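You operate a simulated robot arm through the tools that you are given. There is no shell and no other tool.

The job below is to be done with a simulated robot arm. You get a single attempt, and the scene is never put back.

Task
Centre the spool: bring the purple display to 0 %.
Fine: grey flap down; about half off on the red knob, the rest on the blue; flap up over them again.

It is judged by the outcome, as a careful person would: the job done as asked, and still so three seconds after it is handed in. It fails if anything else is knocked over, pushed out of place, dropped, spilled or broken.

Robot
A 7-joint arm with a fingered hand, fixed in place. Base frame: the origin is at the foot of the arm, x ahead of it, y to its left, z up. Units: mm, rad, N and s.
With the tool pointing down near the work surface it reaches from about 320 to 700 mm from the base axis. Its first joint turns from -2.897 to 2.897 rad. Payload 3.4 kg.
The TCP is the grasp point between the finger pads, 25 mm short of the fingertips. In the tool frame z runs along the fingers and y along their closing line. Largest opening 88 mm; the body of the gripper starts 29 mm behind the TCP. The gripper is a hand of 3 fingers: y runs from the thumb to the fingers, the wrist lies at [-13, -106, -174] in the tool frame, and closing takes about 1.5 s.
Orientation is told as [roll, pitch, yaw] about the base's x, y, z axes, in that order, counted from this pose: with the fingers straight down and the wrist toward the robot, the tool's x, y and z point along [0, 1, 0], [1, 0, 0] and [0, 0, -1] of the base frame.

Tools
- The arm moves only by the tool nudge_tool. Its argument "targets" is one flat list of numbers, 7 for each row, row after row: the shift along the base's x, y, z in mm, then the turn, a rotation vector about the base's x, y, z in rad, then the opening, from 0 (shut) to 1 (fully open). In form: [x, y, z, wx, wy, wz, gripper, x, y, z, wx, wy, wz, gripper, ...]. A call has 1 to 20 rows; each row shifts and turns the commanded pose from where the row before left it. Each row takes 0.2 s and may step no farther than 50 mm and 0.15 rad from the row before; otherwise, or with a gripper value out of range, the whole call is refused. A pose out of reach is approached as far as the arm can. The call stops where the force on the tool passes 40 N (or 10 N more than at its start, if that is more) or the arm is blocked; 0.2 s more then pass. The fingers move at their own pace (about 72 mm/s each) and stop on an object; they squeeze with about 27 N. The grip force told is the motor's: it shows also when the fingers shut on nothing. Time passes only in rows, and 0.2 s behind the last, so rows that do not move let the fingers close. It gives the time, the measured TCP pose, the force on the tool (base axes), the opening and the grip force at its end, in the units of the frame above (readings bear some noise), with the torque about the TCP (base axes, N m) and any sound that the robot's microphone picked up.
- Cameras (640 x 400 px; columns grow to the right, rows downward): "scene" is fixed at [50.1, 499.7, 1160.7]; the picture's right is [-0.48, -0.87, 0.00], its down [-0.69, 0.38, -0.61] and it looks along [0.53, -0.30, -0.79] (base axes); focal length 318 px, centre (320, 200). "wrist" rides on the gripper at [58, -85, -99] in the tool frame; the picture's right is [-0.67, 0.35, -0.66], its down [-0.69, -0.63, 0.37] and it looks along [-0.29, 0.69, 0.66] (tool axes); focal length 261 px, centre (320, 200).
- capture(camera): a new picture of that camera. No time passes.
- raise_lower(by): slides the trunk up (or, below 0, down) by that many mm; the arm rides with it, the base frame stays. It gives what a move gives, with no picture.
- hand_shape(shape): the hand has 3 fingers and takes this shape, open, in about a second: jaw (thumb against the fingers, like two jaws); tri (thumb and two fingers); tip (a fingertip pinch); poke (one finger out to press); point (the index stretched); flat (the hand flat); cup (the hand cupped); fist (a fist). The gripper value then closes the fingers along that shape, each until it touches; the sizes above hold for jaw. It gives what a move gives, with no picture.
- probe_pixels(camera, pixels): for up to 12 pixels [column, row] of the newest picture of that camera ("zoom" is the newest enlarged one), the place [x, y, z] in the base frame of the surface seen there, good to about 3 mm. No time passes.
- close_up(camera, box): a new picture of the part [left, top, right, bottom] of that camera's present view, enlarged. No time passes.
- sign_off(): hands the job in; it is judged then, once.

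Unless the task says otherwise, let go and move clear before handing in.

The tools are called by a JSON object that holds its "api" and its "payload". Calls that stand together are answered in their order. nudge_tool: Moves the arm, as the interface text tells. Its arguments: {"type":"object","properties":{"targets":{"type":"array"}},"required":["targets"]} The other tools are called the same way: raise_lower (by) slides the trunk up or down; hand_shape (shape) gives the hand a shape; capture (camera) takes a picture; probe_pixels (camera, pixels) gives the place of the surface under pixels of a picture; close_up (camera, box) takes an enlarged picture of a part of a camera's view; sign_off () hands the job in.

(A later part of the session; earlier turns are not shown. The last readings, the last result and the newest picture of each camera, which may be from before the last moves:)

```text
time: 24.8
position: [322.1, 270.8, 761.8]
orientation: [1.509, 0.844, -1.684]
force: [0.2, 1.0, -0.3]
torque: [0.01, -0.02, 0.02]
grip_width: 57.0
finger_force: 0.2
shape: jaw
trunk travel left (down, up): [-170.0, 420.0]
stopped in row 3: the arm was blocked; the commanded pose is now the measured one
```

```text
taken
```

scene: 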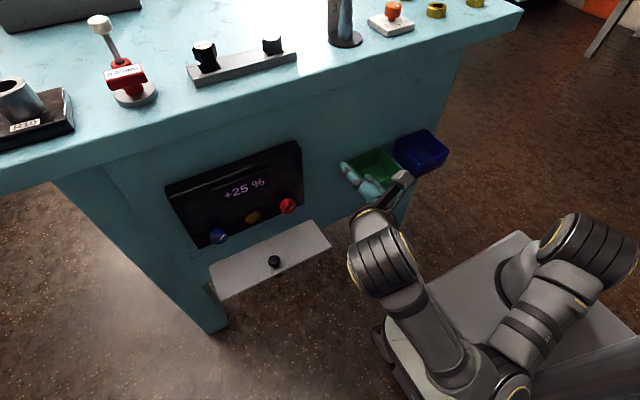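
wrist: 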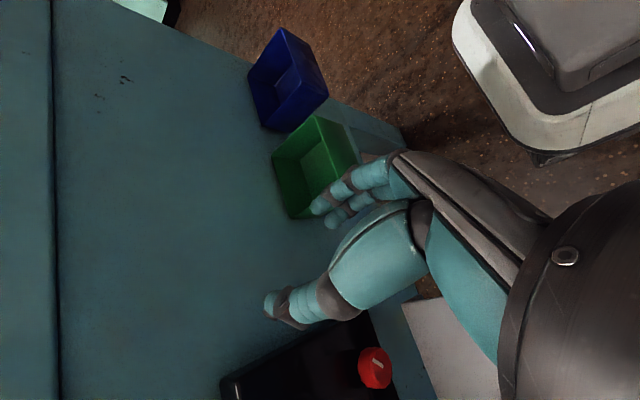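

The hand hovers in front of the table front, near the bins but not touching. I'll try a plain small retreat in −x and up to see if the arm tracks.

{"api": "nudge_tool", "payload": {"targets": [-10, 0, 5, 0, 0, 0, 0.65, -10, 0, 5, 0, 0, 0, 0.65]}}

```text
time: 25.6
position: [320.8, 251.6, 768.8]
orientation: [1.521, 0.833, -1.75]
force: [-0.2, 0.4, 0.3]
torque: [-0.02, -0.02, -0.02]
grip_width: 57.0
finger_force: 0.0
shape: jaw
trunk travel left (down, up): [-170.0, 420.0]
stopped in row 2: the arm was blocked; the commanded pose is now the measured one
```

The arm drifts sideways rather than back, so some joint is at its limit in this configuration. I'll test small upward movement.

{"api": "nudge_tool", "payload": {"targets": [0, 0, 12, 0, 0, 0, 0.65, 0, 0, 12, 0, 0, 0, 0.65]}}

{"api": "capture", "payload": {"camera": "scene"}}

```text
time: 26.2
position: [326.5, 244.4, 791.2]
orientation: [1.533, 0.82, -1.768]
force: [1.1, 0.9, -0.1]
torque: [0.04, -0.04, 0.02]
grip_width: 57.0
finger_force: 0.1
shape: jaw
trunk travel left (down, up): [-170.0, 420.0]
```

```text
taken
```

scene: 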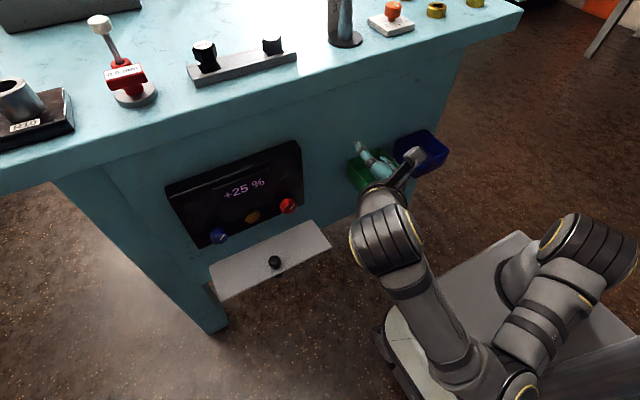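

Upward works. Now I'll try unwinding the wrist about its own axis in place.

{"api": "nudge_tool", "payload": {"targets": [0, 0, 3, -0.072, 0.07, 0.064, 0.65, 0, 0, 3, -0.072, 0.07, 0.064, 0.65, 0, 0, 3, -0.072, 0.07, 0.064, 0.65]}}

{"api": "capture", "payload": {"camera": "scene"}}

```text
time: 27.1
position: [352.2, 212.8, 800.6]
orientation: [1.303, 0.578, -1.842]
force: [0.2, 0.3, 0.4]
torque: [0.03, 0.02, 0.02]
grip_width: 57.0
finger_force: 0.0
shape: jaw
trunk travel left (down, up): [-170.0, 420.0]
stopped in row 3: the arm was blocked; the commanded pose is now the measured one
```

```text
taken
```

scene: 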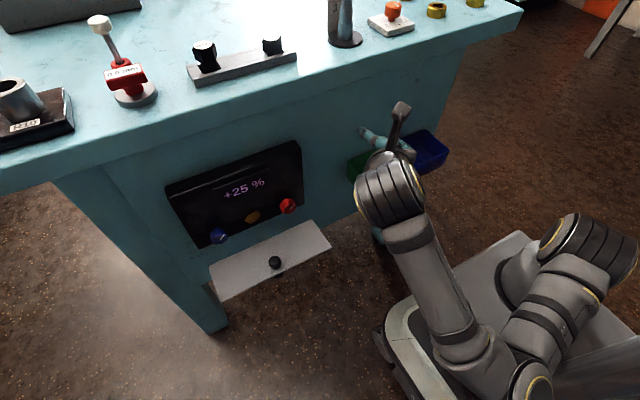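

The hand drifts towards +x while turning, so a link is probably pressing on another near the elbow (scene around (480,350)). I'll stop and measure where the arm links are.

{"api": "probe_pixels", "payload": {"camera": "scene", "pixels": [[430, 270], [460, 340], [480, 370], [525, 385], [510, 345], [540, 310], [570, 270], [590, 230], [510, 265], [390, 185], [400, 108], [620, 370]]}}

{"api": "capture", "payload": {"camera": "wrist"}}

```text
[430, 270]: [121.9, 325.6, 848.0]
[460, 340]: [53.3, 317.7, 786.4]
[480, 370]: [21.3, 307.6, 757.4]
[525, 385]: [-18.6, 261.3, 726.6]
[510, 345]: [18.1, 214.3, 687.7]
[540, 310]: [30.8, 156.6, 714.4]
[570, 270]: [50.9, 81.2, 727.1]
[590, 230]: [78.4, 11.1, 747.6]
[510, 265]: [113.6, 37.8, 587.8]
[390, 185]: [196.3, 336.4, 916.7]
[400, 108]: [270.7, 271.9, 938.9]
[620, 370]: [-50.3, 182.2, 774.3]
```

```text
taken
```

wrist: 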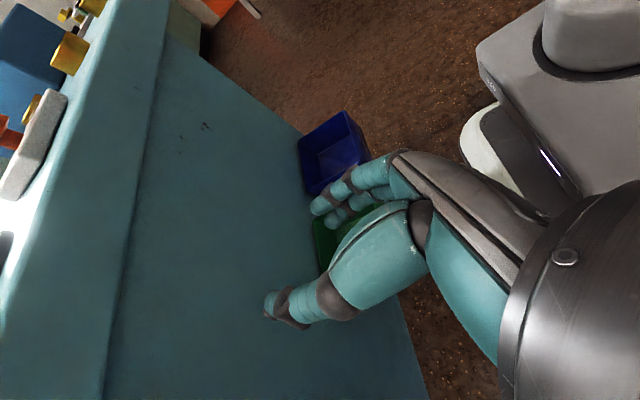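

The shoulder is at about (60, 20, 690) and the elbow has swung out low to the left, (−10, 290, 700), near its limit. Lifting the hand should let the elbow rise, so I'll move up in small steps with a slight backward shift, watching the drift.

{"api": "nudge_tool", "payload": {"targets": [-3, 0, 12, 0, 0, 0, 0.65, -3, 0, 12, 0, 0, 0, 0.65, -3, 0, 12, 0, 0, 0, 0.65]}}

```text
time: 27.9
position: [343.3, 210.9, 835.1]
orientation: [1.307, 0.574, -1.853]
force: [-0.2, -0.3, 0.1]
torque: [-0.02, -0.01, -0.03]
grip_width: 56.8
finger_force: 0.0
shape: jaw
trunk travel left (down, up): [-170.0, 420.0]
```

That tracked well (up 35 mm, back 9 mm). I'll continue up and back.

{"api": "nudge_tool", "payload": {"targets": [-8, 0, 12, 0, 0, 0, 0.65, -8, 0, 12, 0, 0, 0, 0.65, -8, 0, 12, 0, 0, 0, 0.65, -8, 0, 12, 0, 0, 0, 0.65, -8, 0, 12, 0, 0, 0, 0.65]}}

```text
time: 29.1
position: [314.4, 198.7, 894.3]
orientation: [1.31, 0.57, -1.904]
force: [1.2, 0.6, -0.4]
torque: [-0.03, -0.01, 0.0]
grip_width: 56.8
finger_force: 0.0
shape: jaw
trunk travel left (down, up): [-170.0, 420.0]
```

Tracking is reasonable now. I'll unwind toward the starting orientation (about 145° left) in a first batch of four rows while still rising slightly.

{"api": "nudge_tool", "payload": {"targets": [-5, 0, 5, -0.0765, 0.0509, 0.1056, 0.65, -5, 0, 5, -0.0765, 0.0509, 0.1056, 0.65, -5, 0, 5, -0.0765, 0.0509, 0.1056, 0.65, -5, 0, 5, -0.0765, 0.0509, 0.1056, 0.65]}}

{"api": "capture", "payload": {"camera": "scene"}}

```text
time: 29.7
position: [325.2, 172.5, 903.9]
orientation: [1.241, 0.421, -1.853]
force: [-0.2, 0.1, 0.2]
torque: [-0.03, 0.0, 0.02]
grip_width: 56.9
finger_force: 0.0
shape: jaw
trunk travel left (down, up): [-170.0, 420.0]
stopped in row 2: the arm was blocked; the commanded pose is now the measured one
```

```text
taken
```

scene: 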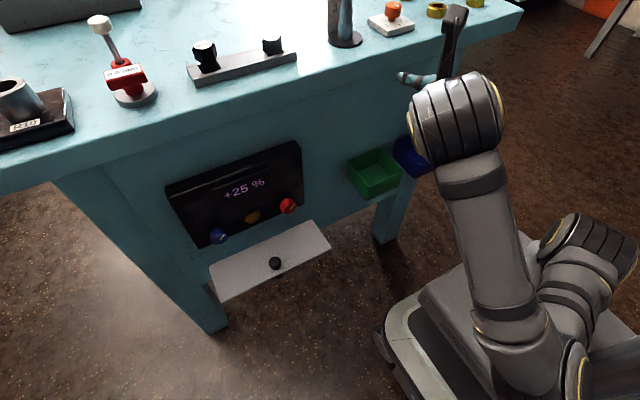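

Turning about that axis is what runs into the limit. I'll instead reverse the actual roll I made, i.e. negative turn about the pointing direction.

{"api": "nudge_tool", "payload": {"targets": [-4, 0, 3, -0.13, 0.025, 0.03, 0.65, -4, 0, 3, -0.13, 0.025, 0.03, 0.65]}}

```text
time: 30.3
position: [326.2, 160.7, 910.3]
orientation: [1.247, 0.161, -1.827]
force: [0.1, -0.6, 0.2]
torque: [0.0, 0.01, -0.02]
grip_width: 57.0
finger_force: 0.0
shape: jaw
trunk travel left (down, up): [-170.0, 420.0]
```

That direction turns properly. I'll continue rolling back in a few more rows with a small retreat.

{"api": "nudge_tool", "payload": {"targets": [-6, 3, 2, -0.13, 0.025, 0.03, 0.65, -6, 3, 2, -0.13, 0.025, 0.03, 0.65, -6, 3, 2, -0.13, 0.025, 0.03, 0.65, -6, 3, 2, -0.13, 0.025, 0.03, 0.65]}}

{"api": "capture", "payload": {"camera": "scene"}}

```text
time: 31.3
position: [324.1, 142.1, 916.9]
orientation: [1.236, -0.285, -1.833]
force: [0.4, -0.5, 0.3]
torque: [-0.02, 0.02, -0.04]
grip_width: 56.9
finger_force: 0.1
shape: jaw
trunk travel left (down, up): [-170.0, 420.0]
stopped in row 4: the arm was blocked; the commanded pose is now the measured one
```

```text
taken
```

scene: 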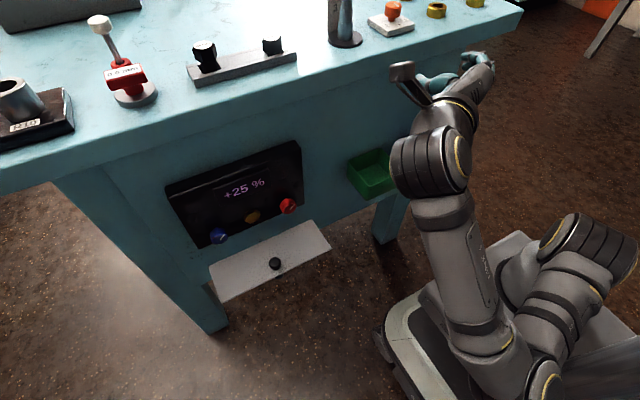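

Still pushed sideways when turning. The hand is above table height in free air in front of the edge; I'll go up and to the left to unfold the arm and see what tracks.

{"api": "nudge_tool", "payload": {"targets": [-5, 8, 15, 0, 0, 0, 0.65, -5, 8, 15, 0, 0, 0, 0.65, -5, 8, 15, 0, 0, 0, 0.65, -5, 8, 15, 0, 0, 0, 0.65]}}

```text
time: 32.3
position: [304.1, 173.2, 978.5]
orientation: [1.233, -0.286, -1.834]
force: [-0.2, 0.3, 0.3]
torque: [-0.03, 0.0, -0.01]
grip_width: 56.8
finger_force: 0.0
shape: jaw
trunk travel left (down, up): [-170.0, 420.0]
```

Up there the arm tracks perfectly. I'll now unwind toward the starting orientation (112° to go) in small batches, still rising a bit.

{"api": "nudge_tool", "payload": {"targets": [-3, 5, 10, -0.0431, 0.0885, 0.0995, 0.65, -3, 5, 10, -0.0431, 0.0885, 0.0995, 0.65, -3, 5, 10, -0.0431, 0.0885, 0.0995, 0.65, -3, 5, 10, -0.0431, 0.0885, 0.0995, 0.65]}}

{"api": "capture", "payload": {"camera": "scene"}}

```text
time: 33.2
position: [320.4, 156.6, 1014.6]
orientation: [0.889, -0.462, -1.495]
force: [0.7, 0.3, -0.1]
torque: [0.01, 0.0, 0.02]
grip_width: 57.3
finger_force: 0.1
shape: jaw
trunk travel left (down, up): [-170.0, 420.0]
stopped in row 4: the arm was blocked; the commanded pose is now the measured one
```

```text
taken
```

scene: 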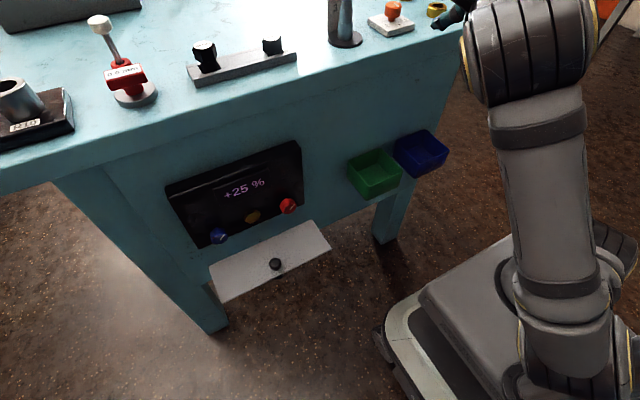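

Turning progressed by about 23° before stopping. I'll keep going in the same manner with a refreshed axis.

{"api": "nudge_tool", "payload": {"targets": [-6, 6, 8, 0, 0, 0, 0.65, -6, 6, 8, 0, 0, 0, 0.65, -4, 4, 5, -0.0332, 0.0869, 0.1046, 0.65, -4, 4, 5, -0.0332, 0.0869, 0.1046, 0.65, -4, 4, 5, -0.0332, 0.0869, 0.1046, 0.65]}}

{"api": "capture", "payload": {"camera": "wrist"}}

```text
time: 34.4
position: [322.9, 141.4, 1043.5]
orientation: [0.622, -0.503, -1.28]
force: [-0.1, -0.3, -0.2]
torque: [0.02, 0.01, 0.0]
grip_width: 57.1
finger_force: 0.1
shape: jaw
trunk travel left (down, up): [-170.0, 420.0]
stopped in row 5: the arm was blocked; the commanded pose is now the measured one
```

```text
taken
```

wrist: 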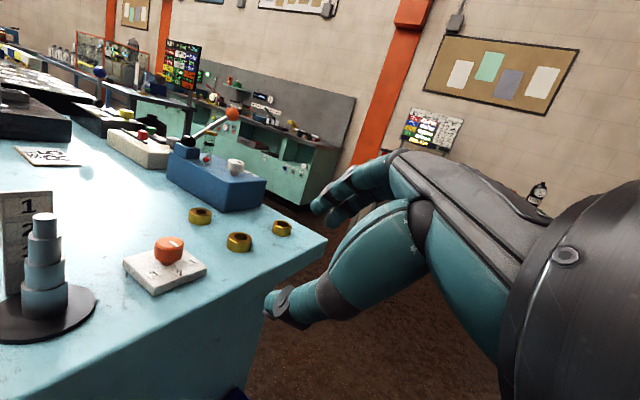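

The hand is in free air above the table's front edge (x≈323, z≈1043), nothing touched. I continue unwinding with more backward motion.

{"api": "nudge_tool", "payload": {"targets": [-8, 8, 5, 0, 0, 0, 0.65, -8, 8, 5, 0, 0, 0, 0.65, -5, 4, 4, -0.0218, 0.083, 0.1107, 0.65, -5, 4, 4, -0.0218, 0.083, 0.1107, 0.65, -5, 4, 4, -0.0218, 0.083, 0.1107, 0.65, -5, 4, 4, -0.0218, 0.083, 0.1107, 0.65]}}

{"api": "capture", "payload": {"camera": "scene"}}

```text
time: 35.5
position: [316.0, 131.7, 1062.9]
orientation: [0.404, -0.484, -1.088]
force: [0.4, 0.1, -0.5]
torque: [0.01, -0.01, -0.02]
grip_width: 57.2
finger_force: 0.2
shape: jaw
trunk travel left (down, up): [-170.0, 420.0]
stopped in row 5: the arm was blocked; the commanded pose is now the measured one
```

```text
taken
```

scene: 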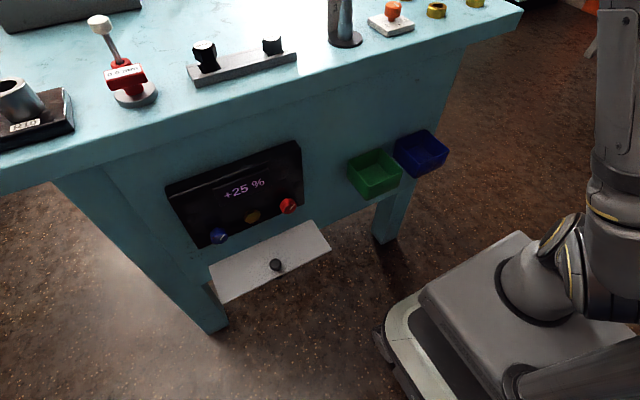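

The forearm now stands upright; the arm is getting back to a normal posture. I continue unwinding (66° left).

{"api": "nudge_tool", "payload": {"targets": [-8, 8, 0, 0, 0, 0, 0.65, -8, 8, 0, 0, 0, 0, 0.65, -5, 5, 0, -0.0116, 0.0776, 0.116, 0.65, -5, 5, 0, -0.0116, 0.0776, 0.116, 0.65, -5, 5, 0, -0.0116, 0.0776, 0.116, 0.65, -5, 5, 0, -0.0116, 0.0776, 0.116, 0.65]}}

```text
time: 36.6
position: [309.1, 126.3, 1061.4]
orientation: [0.23, -0.409, -0.905]
force: [0.9, 0.4, -0.4]
torque: [0.02, 0.02, 0.02]
grip_width: 57.1
finger_force: 0.1
shape: jaw
trunk travel left (down, up): [-170.0, 420.0]
stopped in row 5: the arm was blocked; the commanded pose is now the measured one
```

Progress continues (55° left). Another batch.

{"api": "nudge_tool", "payload": {"targets": [-8, 8, 0, 0, 0, 0, 0.65, -8, 8, 0, 0, 0, 0, 0.65, -4, 4, 0, -0.003, 0.0594, 0.1042, 0.65, -4, 4, 0, -0.003, 0.0594, 0.1042, 0.65, -4, 4, 0, -0.003, 0.0594, 0.1042, 0.65, -4, 4, 0, -0.003, 0.0594, 0.1042, 0.65, -4, 4, 0, -0.003, 0.0594, 0.1042, 0.65]}}

{"api": "capture", "payload": {"camera": "scene"}}

{"api": "capture", "payload": {"camera": "wrist"}}

```text
time: 38.2
position: [273.4, 161.6, 1060.1]
orientation: [0.04, -0.177, -0.323]
force: [0.3, 0.1, 0.2]
torque: [0.0, 0.01, 0.02]
grip_width: 57.1
finger_force: 0.0
shape: jaw
trunk travel left (down, up): [-170.0, 420.0]
```

```text
taken
```

scene: 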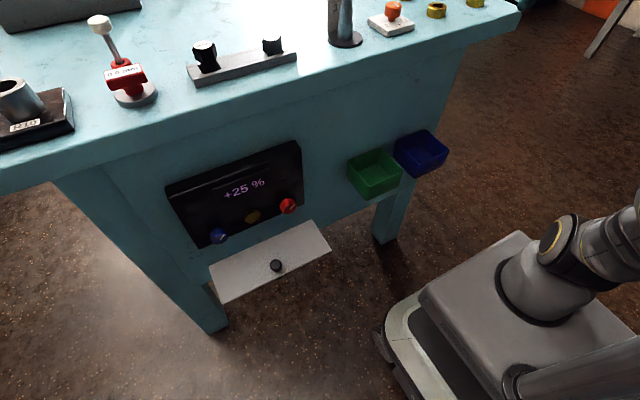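

```text
taken
```

wrist: 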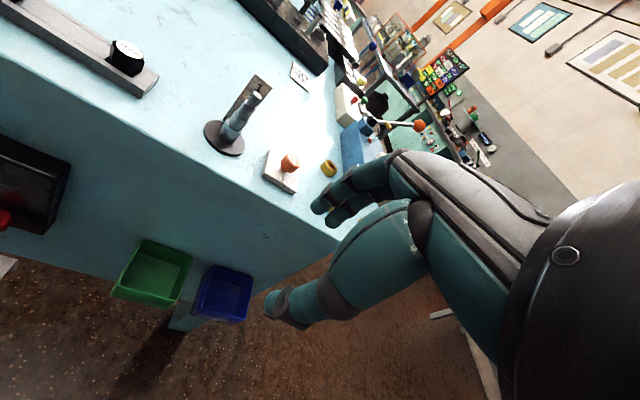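

Now the arm tracked fully, and we're close to the starting orientation with nothing disturbed. Next I go toward the dials via the natural way: yaw left while coming down to in front of the panel, in two batches.

{"api": "nudge_tool", "payload": {"targets": [-3, 12, -12, 0, 0, 0.135, 0.65, -3, 12, -12, 0, 0, 0.135, 0.65, -3, 12, -12, 0, 0, 0.135, 0.65, -3, 12, -12, 0, 0, 0.135, 0.65, -3, 12, -12, 0, 0, 0.135, 0.65, -3, 12, -12, 0, 0, 0.135, 0.65, -3, 12, -12, 0, 0, 0.135, 0.65]}}

{"api": "capture", "payload": {"camera": "scene"}}

```text
time: 39.1
position: [314.5, 137.1, 1020.8]
orientation: [0.101, -0.13, -0.077]
force: [0.2, 0.2, 0.4]
torque: [-0.01, -0.01, 0.0]
grip_width: 57.1
finger_force: 0.1
shape: jaw
trunk travel left (down, up): [-170.0, 420.0]
stopped in row 4: the arm was blocked; the commanded pose is now the measured one
```

```text
taken
```

scene: 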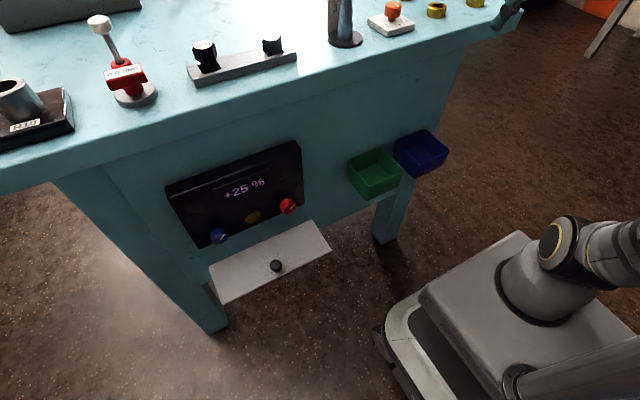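

The limit is again felt when moving left/down, because the elbow hangs low on the right. I'll raise the hand well up to stretch the arm so the elbow comes up, watching the tracking.

{"api": "nudge_tool", "payload": {"targets": [-5, 0, 25, 0, 0, 0, 0.65, -5, 0, 25, 0, 0, 0, 0.65, -5, 0, 25, 0, 0, 0, 0.65, -5, 0, 25, 0, 0, 0, 0.65, -5, 0, 25, 0, 0, 0, 0.65, -5, 0, 25, 0, 0, 0, 0.65]}}

{"api": "capture", "payload": {"camera": "scene"}}

{"api": "capture", "payload": {"camera": "wrist"}}

```text
time: 40.5
position: [299.5, 140.1, 1087.9]
orientation: [0.097, -0.134, -0.071]
force: [0.2, 1.1, 0.5]
torque: [-0.01, 0.01, 0.03]
grip_width: 57.0
finger_force: 0.0
shape: jaw
out of reach, approached as far as the arm can: row 3, 4, 5, 6
trunk travel left (down, up): [-170.0, 420.0]
```

```text
taken
```

scene: 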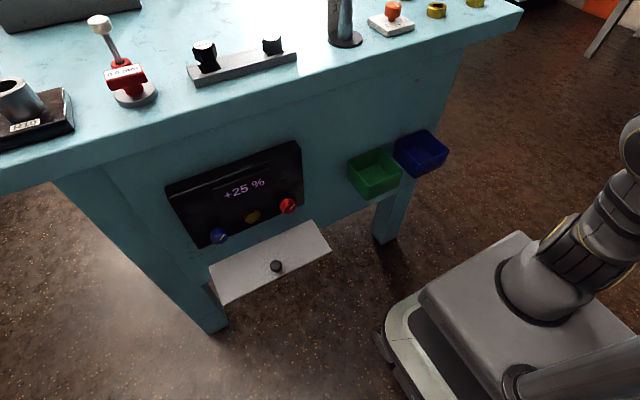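

```text
taken
```

wrist: 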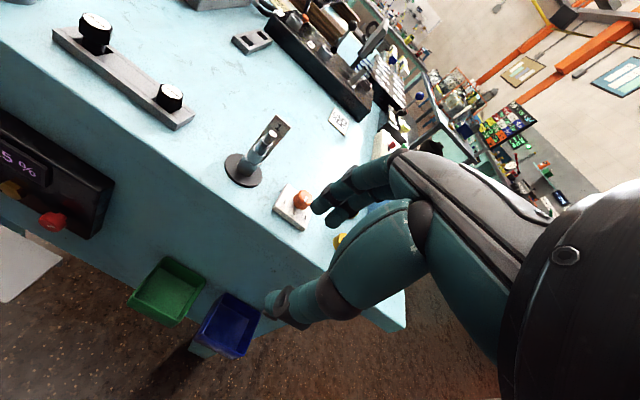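

The elbow has come up now as at the start. From here I'll try going left and down gradually without turning.

{"api": "nudge_tool", "payload": {"targets": [-3, 12, -20, 0, 0, 0, 0.65, -3, 12, -20, 0, 0, 0, 0.65, -3, 12, -20, 0, 0, 0, 0.65, -3, 12, -20, 0, 0, 0, 0.65, -3, 12, -15, 0, 0, 0, 0.65, -3, 12, -15, 0, 0, 0, 0.65, -3, 12, -15, 0, 0, 0, 0.65, -3, 12, -15, 0, 0, 0, 0.65]}}

{"api": "capture", "payload": {"camera": "scene"}}

```text
time: 41.8
position: [322.8, 151.6, 995.1]
orientation: [0.224, -0.028, -0.116]
force: [-0.8, -0.3, 0.0]
torque: [0.02, 0.0, 0.02]
grip_width: 57.1
finger_force: 0.1
shape: jaw
trunk travel left (down, up): [-170.0, 420.0]
stopped in row 6: the arm was blocked; the commanded pose is now the measured one
```

```text
taken
```

scene: 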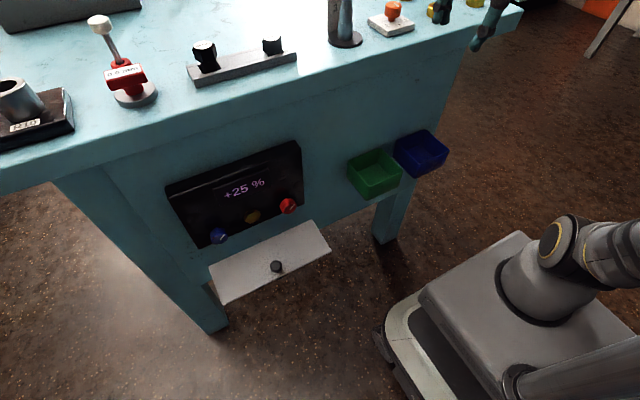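

The arm swung its upper link back to horizontal, and a grey cylinder at the picture's lower right (around (560,375)) may be a body part it bumps against. I'll probe those parts.

{"api": "probe_pixels", "payload": {"camera": "scene", "pixels": [[515, 385], [540, 380], [580, 370], [620, 360], [635, 385], [600, 240], [630, 245], [560, 245], [530, 290], [480, 290], [470, 350], [575, 320]]}}

{"api": "close_up", "payload": {"camera": "scene", "box": [440, 190, 640, 400]}}

```text
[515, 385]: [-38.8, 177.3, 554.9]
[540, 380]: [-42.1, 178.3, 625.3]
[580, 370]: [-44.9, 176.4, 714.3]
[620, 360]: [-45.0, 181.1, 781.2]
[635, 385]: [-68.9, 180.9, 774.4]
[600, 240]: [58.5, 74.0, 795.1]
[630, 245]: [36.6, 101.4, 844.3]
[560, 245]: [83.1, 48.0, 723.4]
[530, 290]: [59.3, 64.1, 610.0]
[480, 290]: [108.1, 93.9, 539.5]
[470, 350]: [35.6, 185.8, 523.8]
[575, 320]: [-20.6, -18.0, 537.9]
```

```text
1.90 times, centred on (540, 295) of scene
```

zoom: 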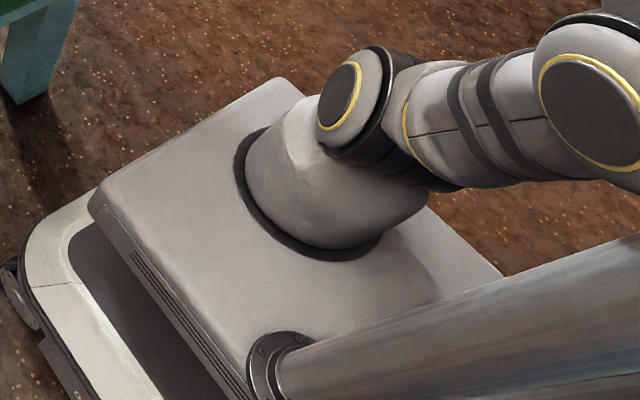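

There is a vertical mast on the robot at about (−50, 180), and the arm's elbow sits at about (37, 101, 850), on the wrong side — it bumps the mast when I move left. First I check whether idling lets the elbow settle, and raise the trunk to gain clear height above the table.

{"api": "raise_lower", "payload": {"by": 200}}

{"api": "nudge_tool", "payload": {"targets": [0, 0, 0, 0, 0, 0, 0.65, 0, 0, 0, 0, 0, 0, 0.65, 0, 0, 0, 0, 0, 0, 0.65, 0, 0, 0, 0, 0, 0, 0.65, 0, 0, 0, 0, 0, 0, 0.65]}}

{"api": "capture", "payload": {"camera": "scene"}}

```text
time: 44.0
position: [320.1, 151.2, 1193.2]
orientation: [0.224, -0.026, -0.112]
force: [0.6, -0.3, -0.7]
torque: [0.01, -0.04, -0.01]
grip_width: 57.3
finger_force: 0.2
shape: jaw
trunk travel left (down, up): [-370.0, 220.0]
```

```text
time: 45.1
position: [321.3, 152.2, 1193.6]
orientation: [0.225, -0.026, -0.11]
force: [0.5, -0.9, 0.3]
torque: [0.02, -0.01, 0.0]
grip_width: 57.2
finger_force: 0.0
shape: jaw
trunk travel left (down, up): [-370.0, 220.0]
```

```text
taken
```

scene: 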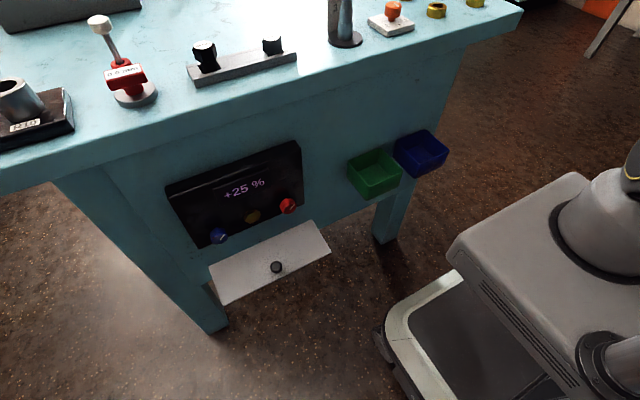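

The trunk is back up and the hand is at z≈1194 in free air. I'll swing the hand to the right, away from the mast, so that the elbow can fall behind.

{"api": "nudge_tool", "payload": {"targets": [0, -20, -5, 0, 0, 0, 0.65, 0, -20, -5, 0, 0, 0, 0.65, 0, -20, -5, 0, 0, 0, 0.65, 0, -20, -5, 0, 0, 0, 0.65, 0, -20, -5, 0, 0, 0, 0.65, 0, -20, -5, 0, 0, 0, 0.65, 0, -20, -5, 0, 0, 0, 0.65, 0, -20, -5, 0, 0, 0, 0.65]}}

{"api": "capture", "payload": {"camera": "wrist"}}

{"api": "capture", "payload": {"camera": "scene"}}

```text
time: 47.0
position: [362.4, 70.8, 1148.0]
orientation: [0.218, -0.032, -0.11]
force: [0.0, 0.2, 0.9]
torque: [-0.03, -0.03, -0.01]
grip_width: 57.0
finger_force: 0.1
shape: jaw
out of reach, approached as far as the arm can: row 1, 2, 3, 4, 5, 6, 7, 8
trunk travel left (down, up): [-370.0, 220.0]
```

```text
taken
```

wrist: 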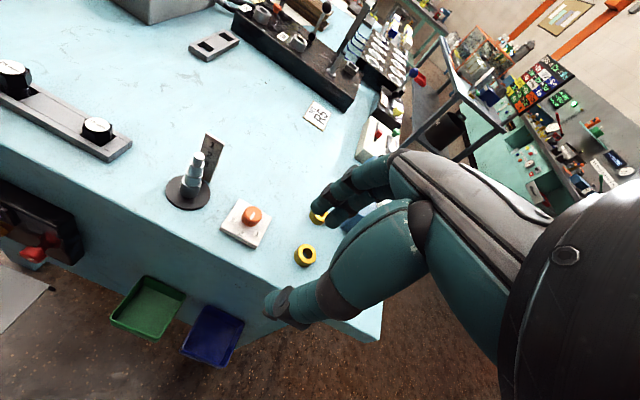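

```text
taken
```

scene: 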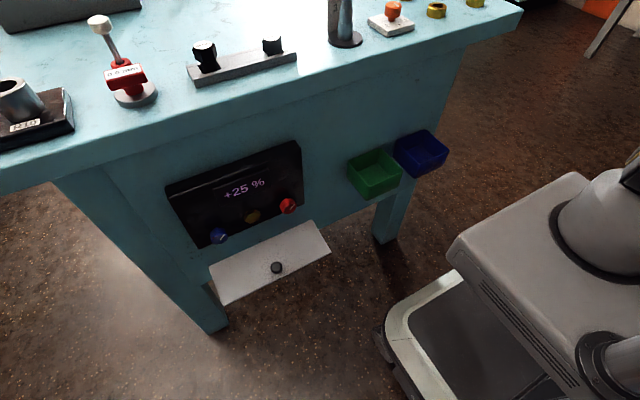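

The joint that limits now shows the arm is turned to its right, with the elbow beside the mast. I'll extend the arm forward, high over the table (z > 1150, well above all objects), so it can swing left as a straight arm.

{"api": "nudge_tool", "payload": {"targets": [20, 10, 15, 0, 0, 0, 0.65, 20, 10, 15, 0, 0, 0, 0.65, 20, 10, 15, 0, 0, 0, 0.65, 20, 10, 10, 0, 0, 0, 0.65, 20, 10, 10, 0, 0, 0, 0.65, 20, 10, 10, 0, 0, 0, 0.65, 20, 0, 5, 0, 0, 0, 0.65, 20, 0, 5, 0, 0, 0, 0.65]}}

{"api": "capture", "payload": {"camera": "scene"}}

{"api": "capture", "payload": {"camera": "wrist"}}

```text
time: 48.8
position: [473.7, 127.5, 1216.8]
orientation: [0.22, -0.031, -0.111]
force: [-0.2, -0.2, 0.7]
torque: [0.0, 0.0, -0.02]
grip_width: 57.1
finger_force: 0.1
shape: jaw
out of reach, approached as far as the arm can: row 6, 7, 8
trunk travel left (down, up): [-370.0, 220.0]
```

```text
taken
```

scene: 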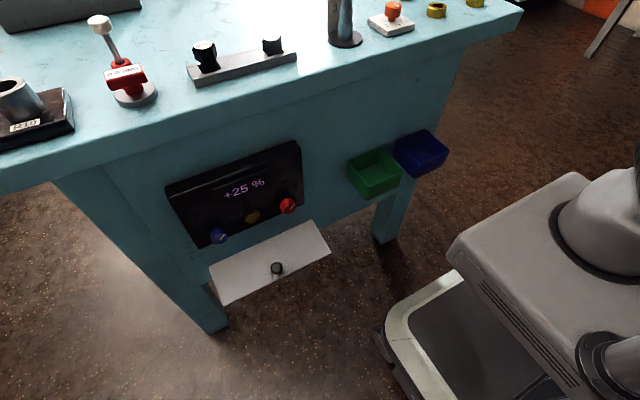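

```text
taken
```

wrist: 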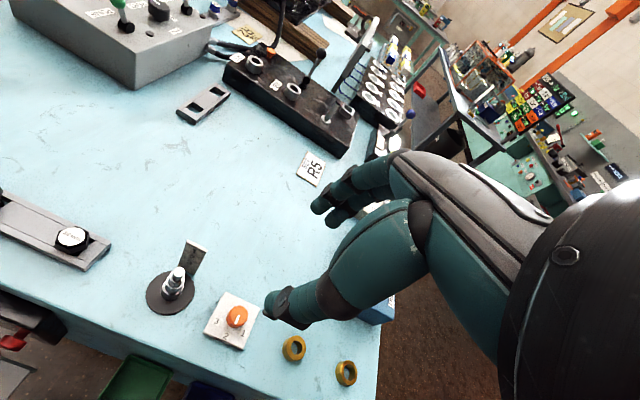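

The arm is extended above the table with clear height. Now I'll swing it left at this height, turning the yaw along with it.

{"api": "nudge_tool", "payload": {"targets": [-4, 25, -5, 0, 0, 0.05, 0.65, -4, 25, -4, 0, 0, 0.05, 0.65, -6, 25, -3, 0, 0, 0.05, 0.65, -8, 25, -3, 0, 0, 0.05, 0.65, -10, 25, -3, 0, 0, 0.05, 0.65, -12, 25, -3, 0, 0, 0.05, 0.65, -12, 25, -3, 0, 0, 0.05, 0.65, -14, 25, -3, 0, 0, 0.05, 0.65]}}

{"api": "capture", "payload": {"camera": "scene"}}

```text
time: 50.5
position: [401.6, 326.1, 1186.0]
orientation: [0.22, -0.031, 0.292]
force: [-0.8, -0.3, -0.3]
torque: [0.03, 0.02, 0.03]
grip_width: 57.0
finger_force: 0.0
shape: jaw
out of reach, approached as far as the arm can: row 8
trunk travel left (down, up): [-370.0, 220.0]
```

```text
taken
```

scene: 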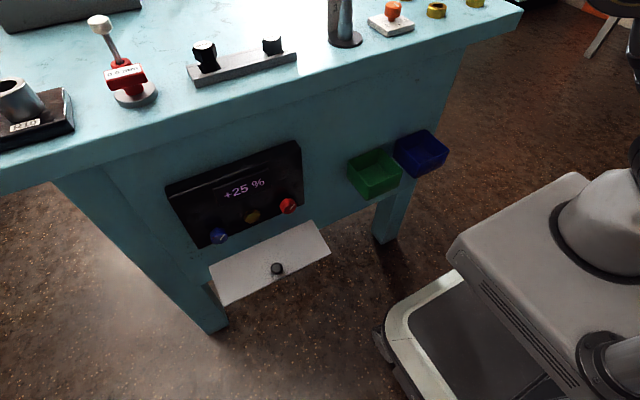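

The swing worked: the hand is at (402, 326, 1186). Now I'll bring it back toward the robot and down, in front of the table edge.

{"api": "nudge_tool", "payload": {"targets": [-14, 3, -8, 0, 0, 0.03, 0.65, -14, 3, -8, 0, 0, 0.03, 0.65, -14, 3, -8, 0, 0, 0.03, 0.65, -14, 3, -8, 0, 0, 0.03, 0.65, -14, 3, -8, 0, 0, 0.03, 0.65, -14, 3, -8, 0, 0, 0.03, 0.65, -14, 3, -8, 0, 0, 0.03, 0.65, -14, 3, -8, 0, 0, 0.03, 0.65]}}

{"api": "capture", "payload": {"camera": "scene"}}

```text
time: 52.4
position: [321.8, 388.4, 1188.5]
orientation: [0.217, -0.028, 0.529]
force: [-0.4, 0.3, -1.4]
torque: [-0.03, 0.0, -0.02]
grip_width: 56.7
finger_force: 0.1
shape: jaw
out of reach, approached as far as the arm can: row 1, 2, 3, 4, 5, 6, 7, 8
trunk travel left (down, up): [-370.0, 220.0]
```

```text
taken
```

scene: 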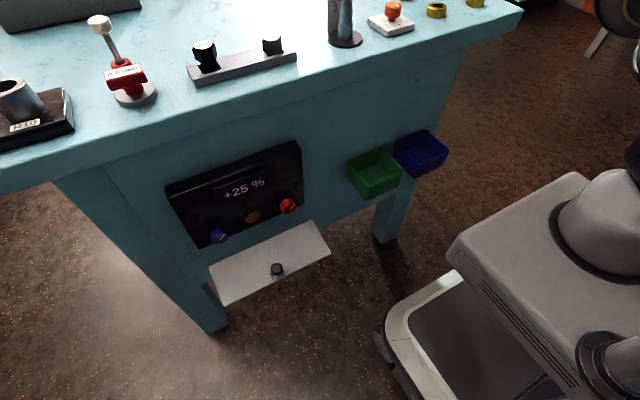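

Again out of reach in this branch. To see the arm's configuration with the scene camera, I'll lower the trunk by 200 (the hand at x≈322 stays in front of the table edge).

{"api": "raise_lower", "payload": {"by": -200}}

{"api": "capture", "payload": {"camera": "scene"}}

```text
time: 54.5
position: [321.2, 388.0, 988.1]
orientation: [0.219, -0.029, 0.532]
force: [-0.5, -0.1, 0.5]
torque: [0.04, -0.01, 0.04]
grip_width: 57.0
finger_force: 0.2
shape: jaw
trunk travel left (down, up): [-170.0, 420.0]
```

```text
taken
```

scene: 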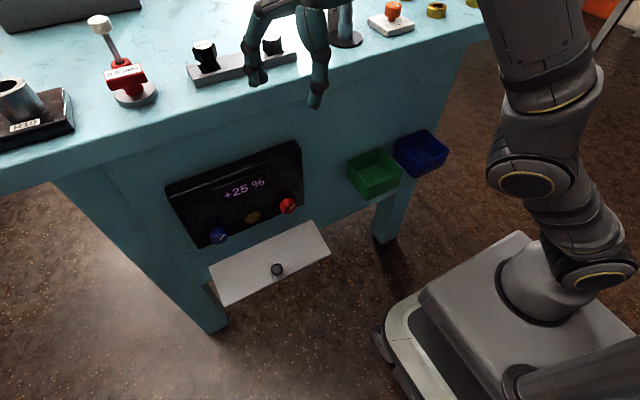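

Now I see the upper arm (590,260)→(530,185) and forearm going up; I'll probe these to determine the lean of each link.

{"api": "probe_pixels", "payload": {"camera": "scene", "pixels": [[600, 275], [555, 265], [580, 235], [570, 205], [527, 183], [535, 150], [545, 105], [530, 40], [500, 30], [570, 40], [316, 90], [255, 70]]}}

{"api": "close_up", "payload": {"camera": "scene", "box": [440, 0, 640, 310]}}

```text
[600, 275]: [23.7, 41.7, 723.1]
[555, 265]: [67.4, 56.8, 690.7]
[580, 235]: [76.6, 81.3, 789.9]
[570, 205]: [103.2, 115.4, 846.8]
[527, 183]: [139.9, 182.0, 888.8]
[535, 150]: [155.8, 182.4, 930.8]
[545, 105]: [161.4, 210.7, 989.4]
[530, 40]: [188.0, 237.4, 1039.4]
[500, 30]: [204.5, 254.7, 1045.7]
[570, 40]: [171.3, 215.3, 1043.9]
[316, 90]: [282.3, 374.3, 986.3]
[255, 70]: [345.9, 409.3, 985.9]
```

```text
1.29 times, centred on (540, 155) of scene
```

zoom: 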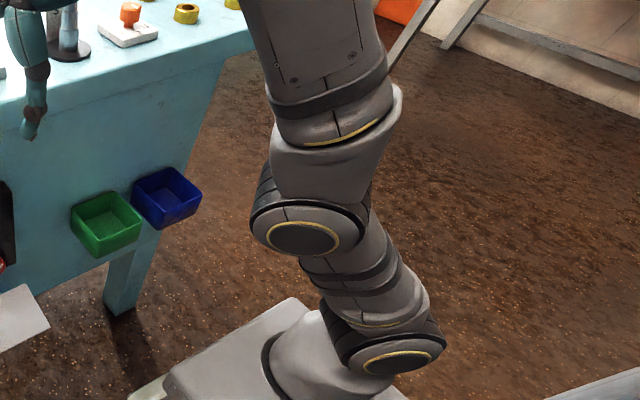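

The measurements show the upper arm leaning forward from (50, 20, 720) to (150, 165, 900) with the forearm bending back up: the base joint faces backwards (about −128°) and the wrist joint is at its limit. To recover, I'll pass the arm over the top above the base and then swing around the right side; first raise toward above the shoulder.

{"api": "nudge_tool", "payload": {"targets": [-8, -20, 12, 0, 0, 0, 0.65, -8, -20, 12, 0, 0, 0, 0.65, -8, -20, 12, 0, 0, 0, 0.65, -8, -20, 12, 0, 0, 0, 0.65, -8, -20, 12, 0, 0, 0, 0.65, -8, -20, 12, 0, 0, 0, 0.65]}}

{"api": "capture", "payload": {"camera": "scene"}}

```text
time: 55.9
position: [274.2, 268.1, 1063.4]
orientation: [0.218, -0.029, 0.53]
force: [-0.5, -1.7, -0.7]
torque: [-0.01, 0.0, -0.02]
grip_width: 56.7
finger_force: 0.1
shape: jaw
out of reach, approached as far as the arm can: row 2
trunk travel left (down, up): [-170.0, 420.0]
```

```text
taken
```

scene: 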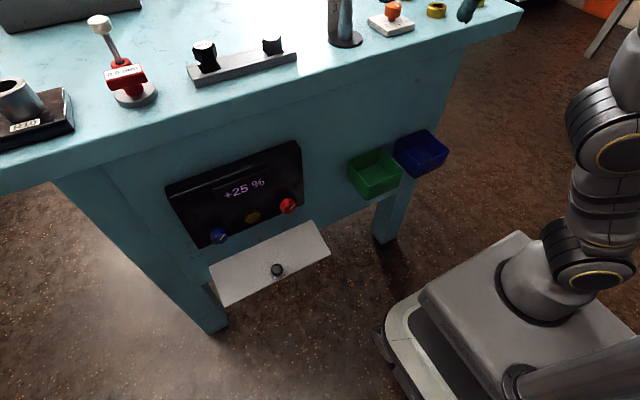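

Tracking is exact now. I continue over the top of the base axis.

{"api": "nudge_tool", "payload": {"targets": [-7, -18, 9, 0, 0, 0, 0.65, -7, -18, 9, 0, 0, 0, 0.65, -7, -18, 9, 0, 0, 0, 0.65, -7, -18, 9, 0, 0, 0, 0.65, -7, -18, 9, 0, 0, 0, 0.65, -7, -18, 9, 0, 0, 0, 0.65]}}

{"api": "capture", "payload": {"camera": "scene"}}

```text
time: 57.3
position: [226.2, 163.6, 1092.5]
orientation: [0.213, -0.035, 0.53]
force: [0.4, 0.1, -0.2]
torque: [-0.02, 0.03, 0.02]
grip_width: 57.3
finger_force: 0.1
shape: jaw
out of reach, approached as far as the arm can: row 1, 3, 5, 6
trunk travel left (down, up): [-170.0, 420.0]
```

```text
taken
```

scene: 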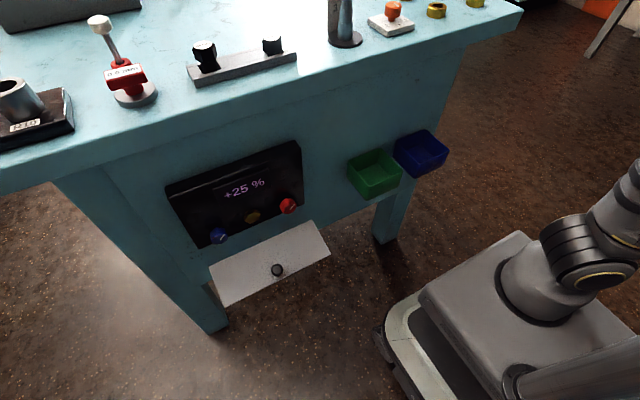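

The upper arm now leans to the back-right, as wanted. Next I swing the hand around the right side: first a bit further back-right, then to the front right.

{"api": "nudge_tool", "payload": {"targets": [-8, -20, -6, 0, 0, 0, 0.65, -8, -20, -6, 0, 0, 0, 0.65, -8, -20, -5, 0, 0, 0, 0.65, -8, -20, -5, 0, 0, 0, 0.65, -4, -20, -5, 0, 0, 0, 0.65, 10, -10, 0, 0, 0, 0, 0.65, 14, -7, 0, 0, 0, 0, 0.65, 14, -7, 0, 0, 0, 0, 0.65, 14, -4, 0, 0, 0, 0, 0.65, 14, 0, 0, 0, 0, 0, 0.65]}}

{"api": "capture", "payload": {"camera": "scene"}}

{"api": "capture", "payload": {"camera": "wrist"}}

```text
time: 59.5
position: [261.2, 35.6, 1063.9]
orientation: [0.218, -0.03, 0.53]
force: [0.5, -0.6, 0.6]
torque: [0.03, -0.02, 0.0]
grip_width: 56.8
finger_force: 0.0
shape: jaw
trunk travel left (down, up): [-170.0, 420.0]
```

```text
taken
```

scene: 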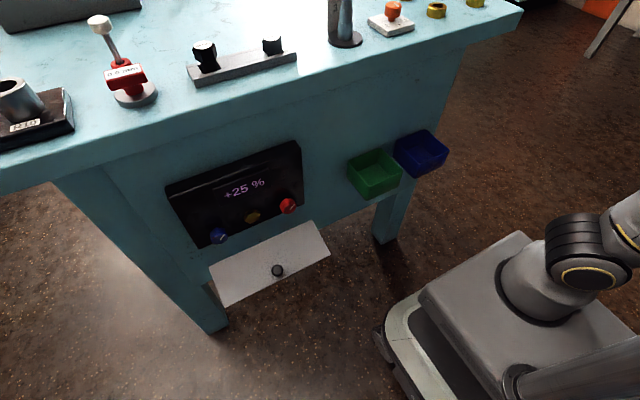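

```text
taken
```

wrist: 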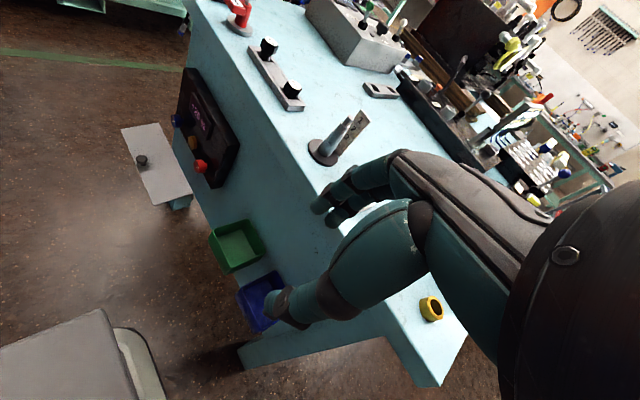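

The arm followed exactly. I continue around the front right and toward the left.

{"api": "nudge_tool", "payload": {"targets": [15, 4, 0, 0, 0, 0, 0.65, 15, 6, 0, 0, 0, 0, 0.65, 15, 8, 0, 0, 0, 0, 0.65, 15, 10, 0, 0, 0, 0, 0.65, 12, 12, 0, 0, 0, 0, 0.65, 10, 15, 0, 0, 0, 0, 0.65, 8, 17, 0, 0, 0, 0, 0.65, 4, 18, 0, 0, 0, 0, 0.65]}}

{"api": "capture", "payload": {"camera": "scene"}}

```text
time: 61.3
position: [349.9, 125.5, 1063.6]
orientation: [0.22, -0.031, 0.529]
force: [-0.2, -0.2, -0.1]
torque: [-0.02, -0.03, -0.01]
grip_width: 57.0
finger_force: 0.0
shape: jaw
trunk travel left (down, up): [-170.0, 420.0]
```

```text
taken
```

scene: 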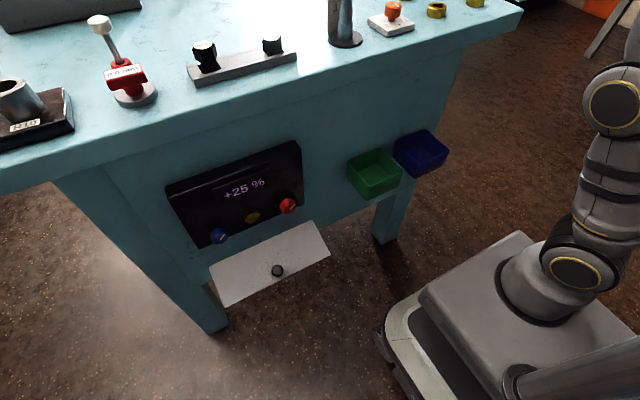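

Tracked well. I'll probe the shoulder cap to see how far the base joint has turned.

{"api": "probe_pixels", "payload": {"camera": "scene", "pixels": [[575, 272], [560, 245], [590, 245], [600, 205], [610, 105], [595, 75], [530, 255], [505, 300], [560, 320], [500, 270], [620, 290], [605, 160]]}}

{"api": "close_up", "payload": {"camera": "scene", "box": [440, 40, 640, 350]}}

```text
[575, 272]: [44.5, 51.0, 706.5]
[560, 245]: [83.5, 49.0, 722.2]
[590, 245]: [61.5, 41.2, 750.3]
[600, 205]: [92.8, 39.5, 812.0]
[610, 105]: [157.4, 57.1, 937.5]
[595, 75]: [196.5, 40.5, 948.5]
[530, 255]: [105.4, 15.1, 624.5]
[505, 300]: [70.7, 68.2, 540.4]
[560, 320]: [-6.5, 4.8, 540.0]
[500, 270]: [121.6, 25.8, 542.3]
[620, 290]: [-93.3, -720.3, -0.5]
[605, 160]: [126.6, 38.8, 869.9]
```

```text
1.29 times, centred on (540, 195) of scene
```

zoom: 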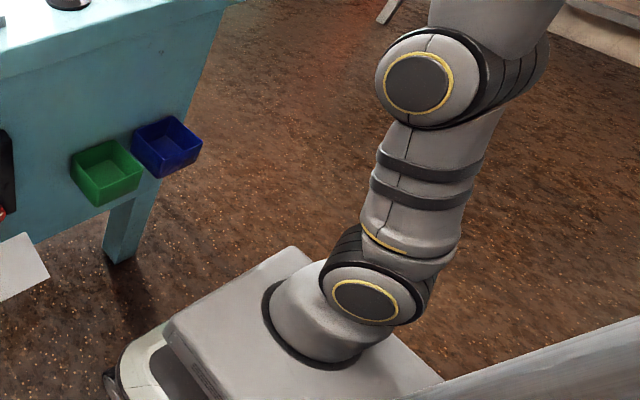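

The base joint appears still to face backward (plane about 17°/−163°). I'll do this systematically: first turn the hand's yaw by −120° about the wrist (relieving the wrist joint), then pass over the back, then rotate rigidly around the base axis to the front left. First half of the yaw turn now, all at z≈1064 in free air.

{"api": "nudge_tool", "payload": {"targets": [12.8, -26.3, 0, 0, 0, -0.1396, 0.65, 9.1, -27.9, 0, 0, 0, -0.1396, 0.65, 5, -28.8, 0, 0, 0, -0.1396, 0.65, 1.1, -29.3, 0, 0, 0, -0.1396, 0.65, -3.1, -29.2, 0, 0, 0, -0.1396, 0.65, -7.1, -28.4, 0, 0, 0, -0.1396, 0.65, -11, -27.2, 0, 0, 0, -0.1396, 0.65, -14.6, -25.3, 0, 0, 0, -0.1396, 0.65]}}

{"api": "capture", "payload": {"camera": "scene"}}

```text
time: 63.1
position: [345.3, -98.0, 1063.9]
orientation: [0.219, -0.03, -0.588]
force: [0.1, -0.3, 0.5]
torque: [-0.01, 0.03, 0.03]
grip_width: 57.0
finger_force: 0.1
shape: jaw
trunk travel left (down, up): [-170.0, 420.0]
```

```text
taken
```

scene: 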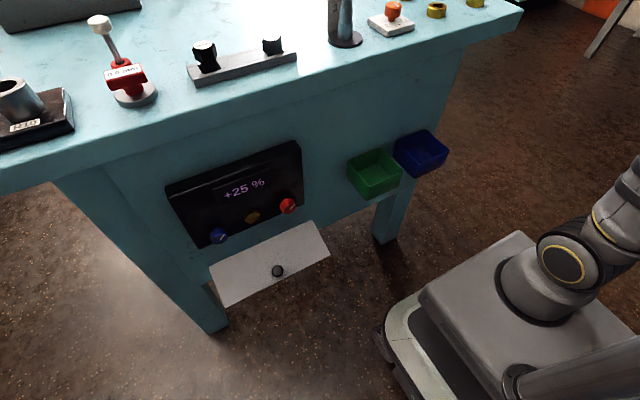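

Perfect tracking. Second half of the yaw turn.

{"api": "nudge_tool", "payload": {"targets": [-18, -23.1, 0, 0, 0, -0.1396, 0.65, -21.1, -20.4, 0, 0, 0, -0.1396, 0.65, -23.7, -17.2, 0, 0, 0, -0.1396, 0.65, -25.9, -13.7, 0, 0, 0, -0.1396, 0.65, -27.5, -10.1, 0, 0, 0, -0.1396, 0.65, -28.7, -6.1, 0, 0, 0, -0.1396, 0.65, -29.2, -2, 0, 0, 0, -0.1396, 0.65]}}

{"api": "capture", "payload": {"camera": "scene"}}

{"api": "probe_pixels", "payload": {"camera": "scene", "pixels": [[563, 262], [575, 262], [600, 240], [620, 200], [630, 180]]}}

```text
time: 64.7
position: [170.4, -189.4, 1063.1]
orientation: [0.217, -0.031, -1.567]
force: [-0.6, -0.2, 0.0]
torque: [-0.05, 0.02, -0.01]
grip_width: 57.1
finger_force: 0.1
shape: jaw
trunk travel left (down, up): [-170.0, 420.0]
```

```text
taken
```

scene: 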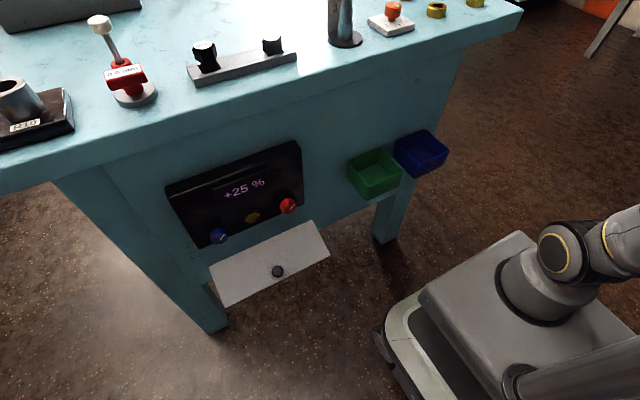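

```text
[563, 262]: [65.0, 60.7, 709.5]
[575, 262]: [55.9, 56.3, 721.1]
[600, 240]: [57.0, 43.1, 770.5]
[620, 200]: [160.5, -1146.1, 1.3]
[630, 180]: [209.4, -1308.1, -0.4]
```

The shoulder cap now shows the plane at about −14° with the elbow leaning back: the natural branch. I'll now rotate the hand rigidly about the base axis by +90°, which brings it back toward the start pose.

{"api": "nudge_tool", "payload": {"targets": [23.7, 16, 0, 0, 0, 0.1309, 0.65, 21.5, 18.9, 0, 0, 0, 0.1309, 0.65, 18.8, 21.6, 0, 0, 0, 0.1309, 0.65, 15.8, 23.8, 0, 0, 0, 0.1309, 0.65, 12.5, 25.7, 0, 0, 0, 0.1309, 0.65, 9.1, 27.1, 0, 0, 0, 0.1309, 0.65, 5.5, 28.1, 0, 0, 0, 0.1309, 0.65, 1.8, 28.6, 0, 0, 0, 0.1309, 0.65, -2, 28.5, 0, 0, 0, 0.1309, 0.65, -5.7, 28, 0, 0, 0, 0.1309, 0.65, -9.2, 27.1, 0, 0, 0, 0.1309, 0.65, -12.8, 25.6, 0, 0, 0, 0.1309, 0.65]}}

{"api": "capture", "payload": {"camera": "scene"}}

```text
time: 67.3
position: [248.6, 111.9, 1062.1]
orientation: [0.219, -0.028, 0.01]
force: [0.4, -0.1, -1.1]
torque: [0.0, 0.01, -0.02]
grip_width: 56.9
finger_force: 0.1
shape: jaw
trunk travel left (down, up): [-170.0, 420.0]
```

```text
taken
```

scene: 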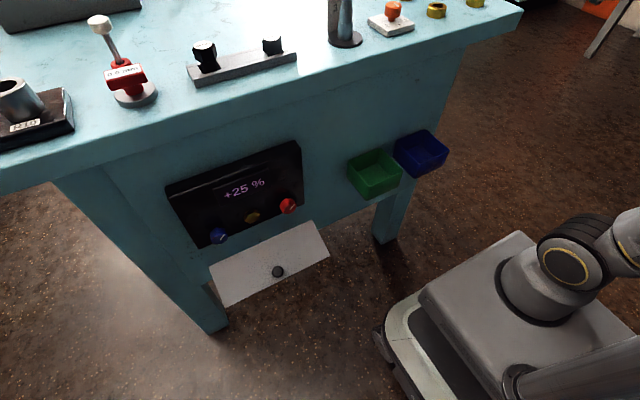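

Good tracking. I'll continue left and down with increasing yaw toward the front of the panel.

{"api": "nudge_tool", "payload": {"targets": [-1, 20, -8, 0, 0, 0.1, 0.65, -1, 20, -8, 0, 0, 0.1, 0.65, -1, 20, -8, 0, 0, 0.1, 0.65, -1, 20, -8, 0, 0, 0.1, 0.65, -1, 20, -8, 0, 0, 0.1, 0.65, -1, 20, -8, 0, 0, 0.1, 0.65]}}

{"api": "capture", "payload": {"camera": "scene"}}

```text
time: 68.7
position: [242.8, 230.8, 1014.5]
orientation: [0.217, -0.03, 0.608]
force: [-0.5, 0.5, 0.9]
torque: [0.0, 0.04, 0.02]
grip_width: 57.0
finger_force: 0.0
shape: jaw
trunk travel left (down, up): [-170.0, 420.0]
```

```text
taken
```

scene: 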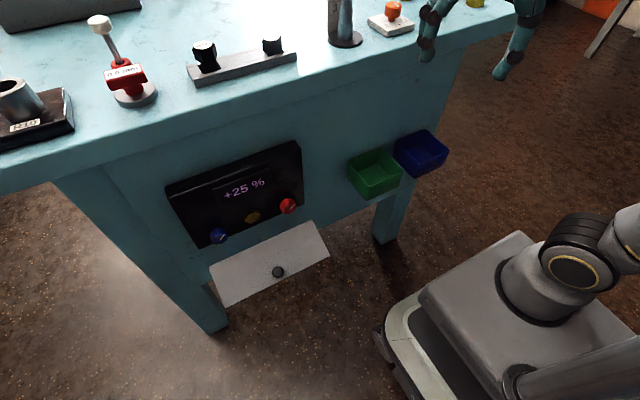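

All tracked, the hand is now visible at the top of the picture. Continue down and left with yaw to about 90°.

{"api": "nudge_tool", "payload": {"targets": [-2, 11, -14, 0, 0, 0.107, 0.65, -2, 11, -14, 0, 0, 0.107, 0.65, -2, 11, -14, 0, 0, 0.107, 0.65, -2, 11, -14, 0, 0, 0.107, 0.65, -2, 11, -14, 0, 0, 0.107, 0.65, -2, 11, -14, 0, 0, 0.107, 0.65, -2, 11, -14, 0, 0, 0.107, 0.65, -2, 11, -14, 0, 0, 0.107, 0.65, -2, 11, -14, 0, 0, 0.107, 0.65]}}

{"api": "capture", "payload": {"camera": "scene"}}

```text
time: 70.7
position: [224.9, 330.7, 888.2]
orientation: [0.218, -0.029, 1.572]
force: [0.5, -0.4, -0.1]
torque: [0.0, 0.02, 0.01]
grip_width: 56.9
finger_force: 0.0
shape: jaw
trunk travel left (down, up): [-170.0, 420.0]
```

```text
taken
```

scene: 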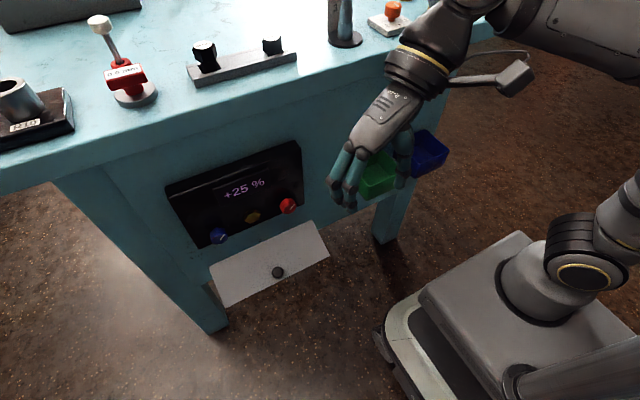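

The arm is in a natural posture now, hand pointing down with yaw 90°. I'll pitch the hand up to point at the panel while descending in front of the red dial, in two batches.

{"api": "nudge_tool", "payload": {"targets": [2, 3, -14, 0, -0.1376, 0, 0.65, 2, 3, -14, 0, -0.1376, 0, 0.65, 2, 3, -14, 0, -0.1376, 0, 0.65, 2, 3, -14, 0, -0.1376, 0, 0.65, 2, 3, -14, 0, -0.1376, 0, 0.65, 2, 3, -14, 0, -0.1376, 0, 0.65, 2, 3, -14, 0, -0.1376, 0, 0.65]}}

{"api": "capture", "payload": {"camera": "scene"}}

```text
time: 72.3
position: [239.5, 348.8, 790.6]
orientation: [-0.745, -0.019, 1.594]
force: [-0.7, 0.1, -0.4]
torque: [0.01, -0.01, 0.0]
grip_width: 57.1
finger_force: 0.1
shape: jaw
trunk travel left (down, up): [-170.0, 420.0]
```

```text
taken
```

scene: 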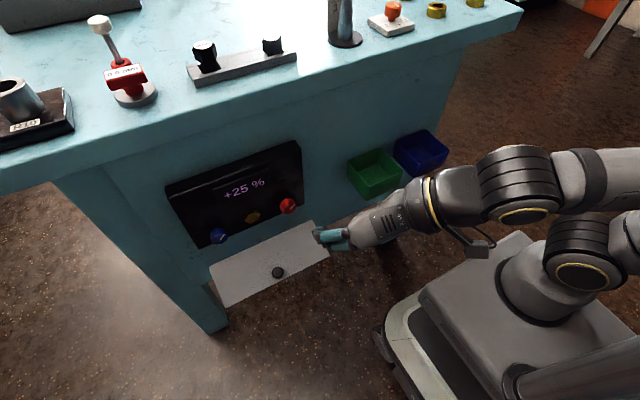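

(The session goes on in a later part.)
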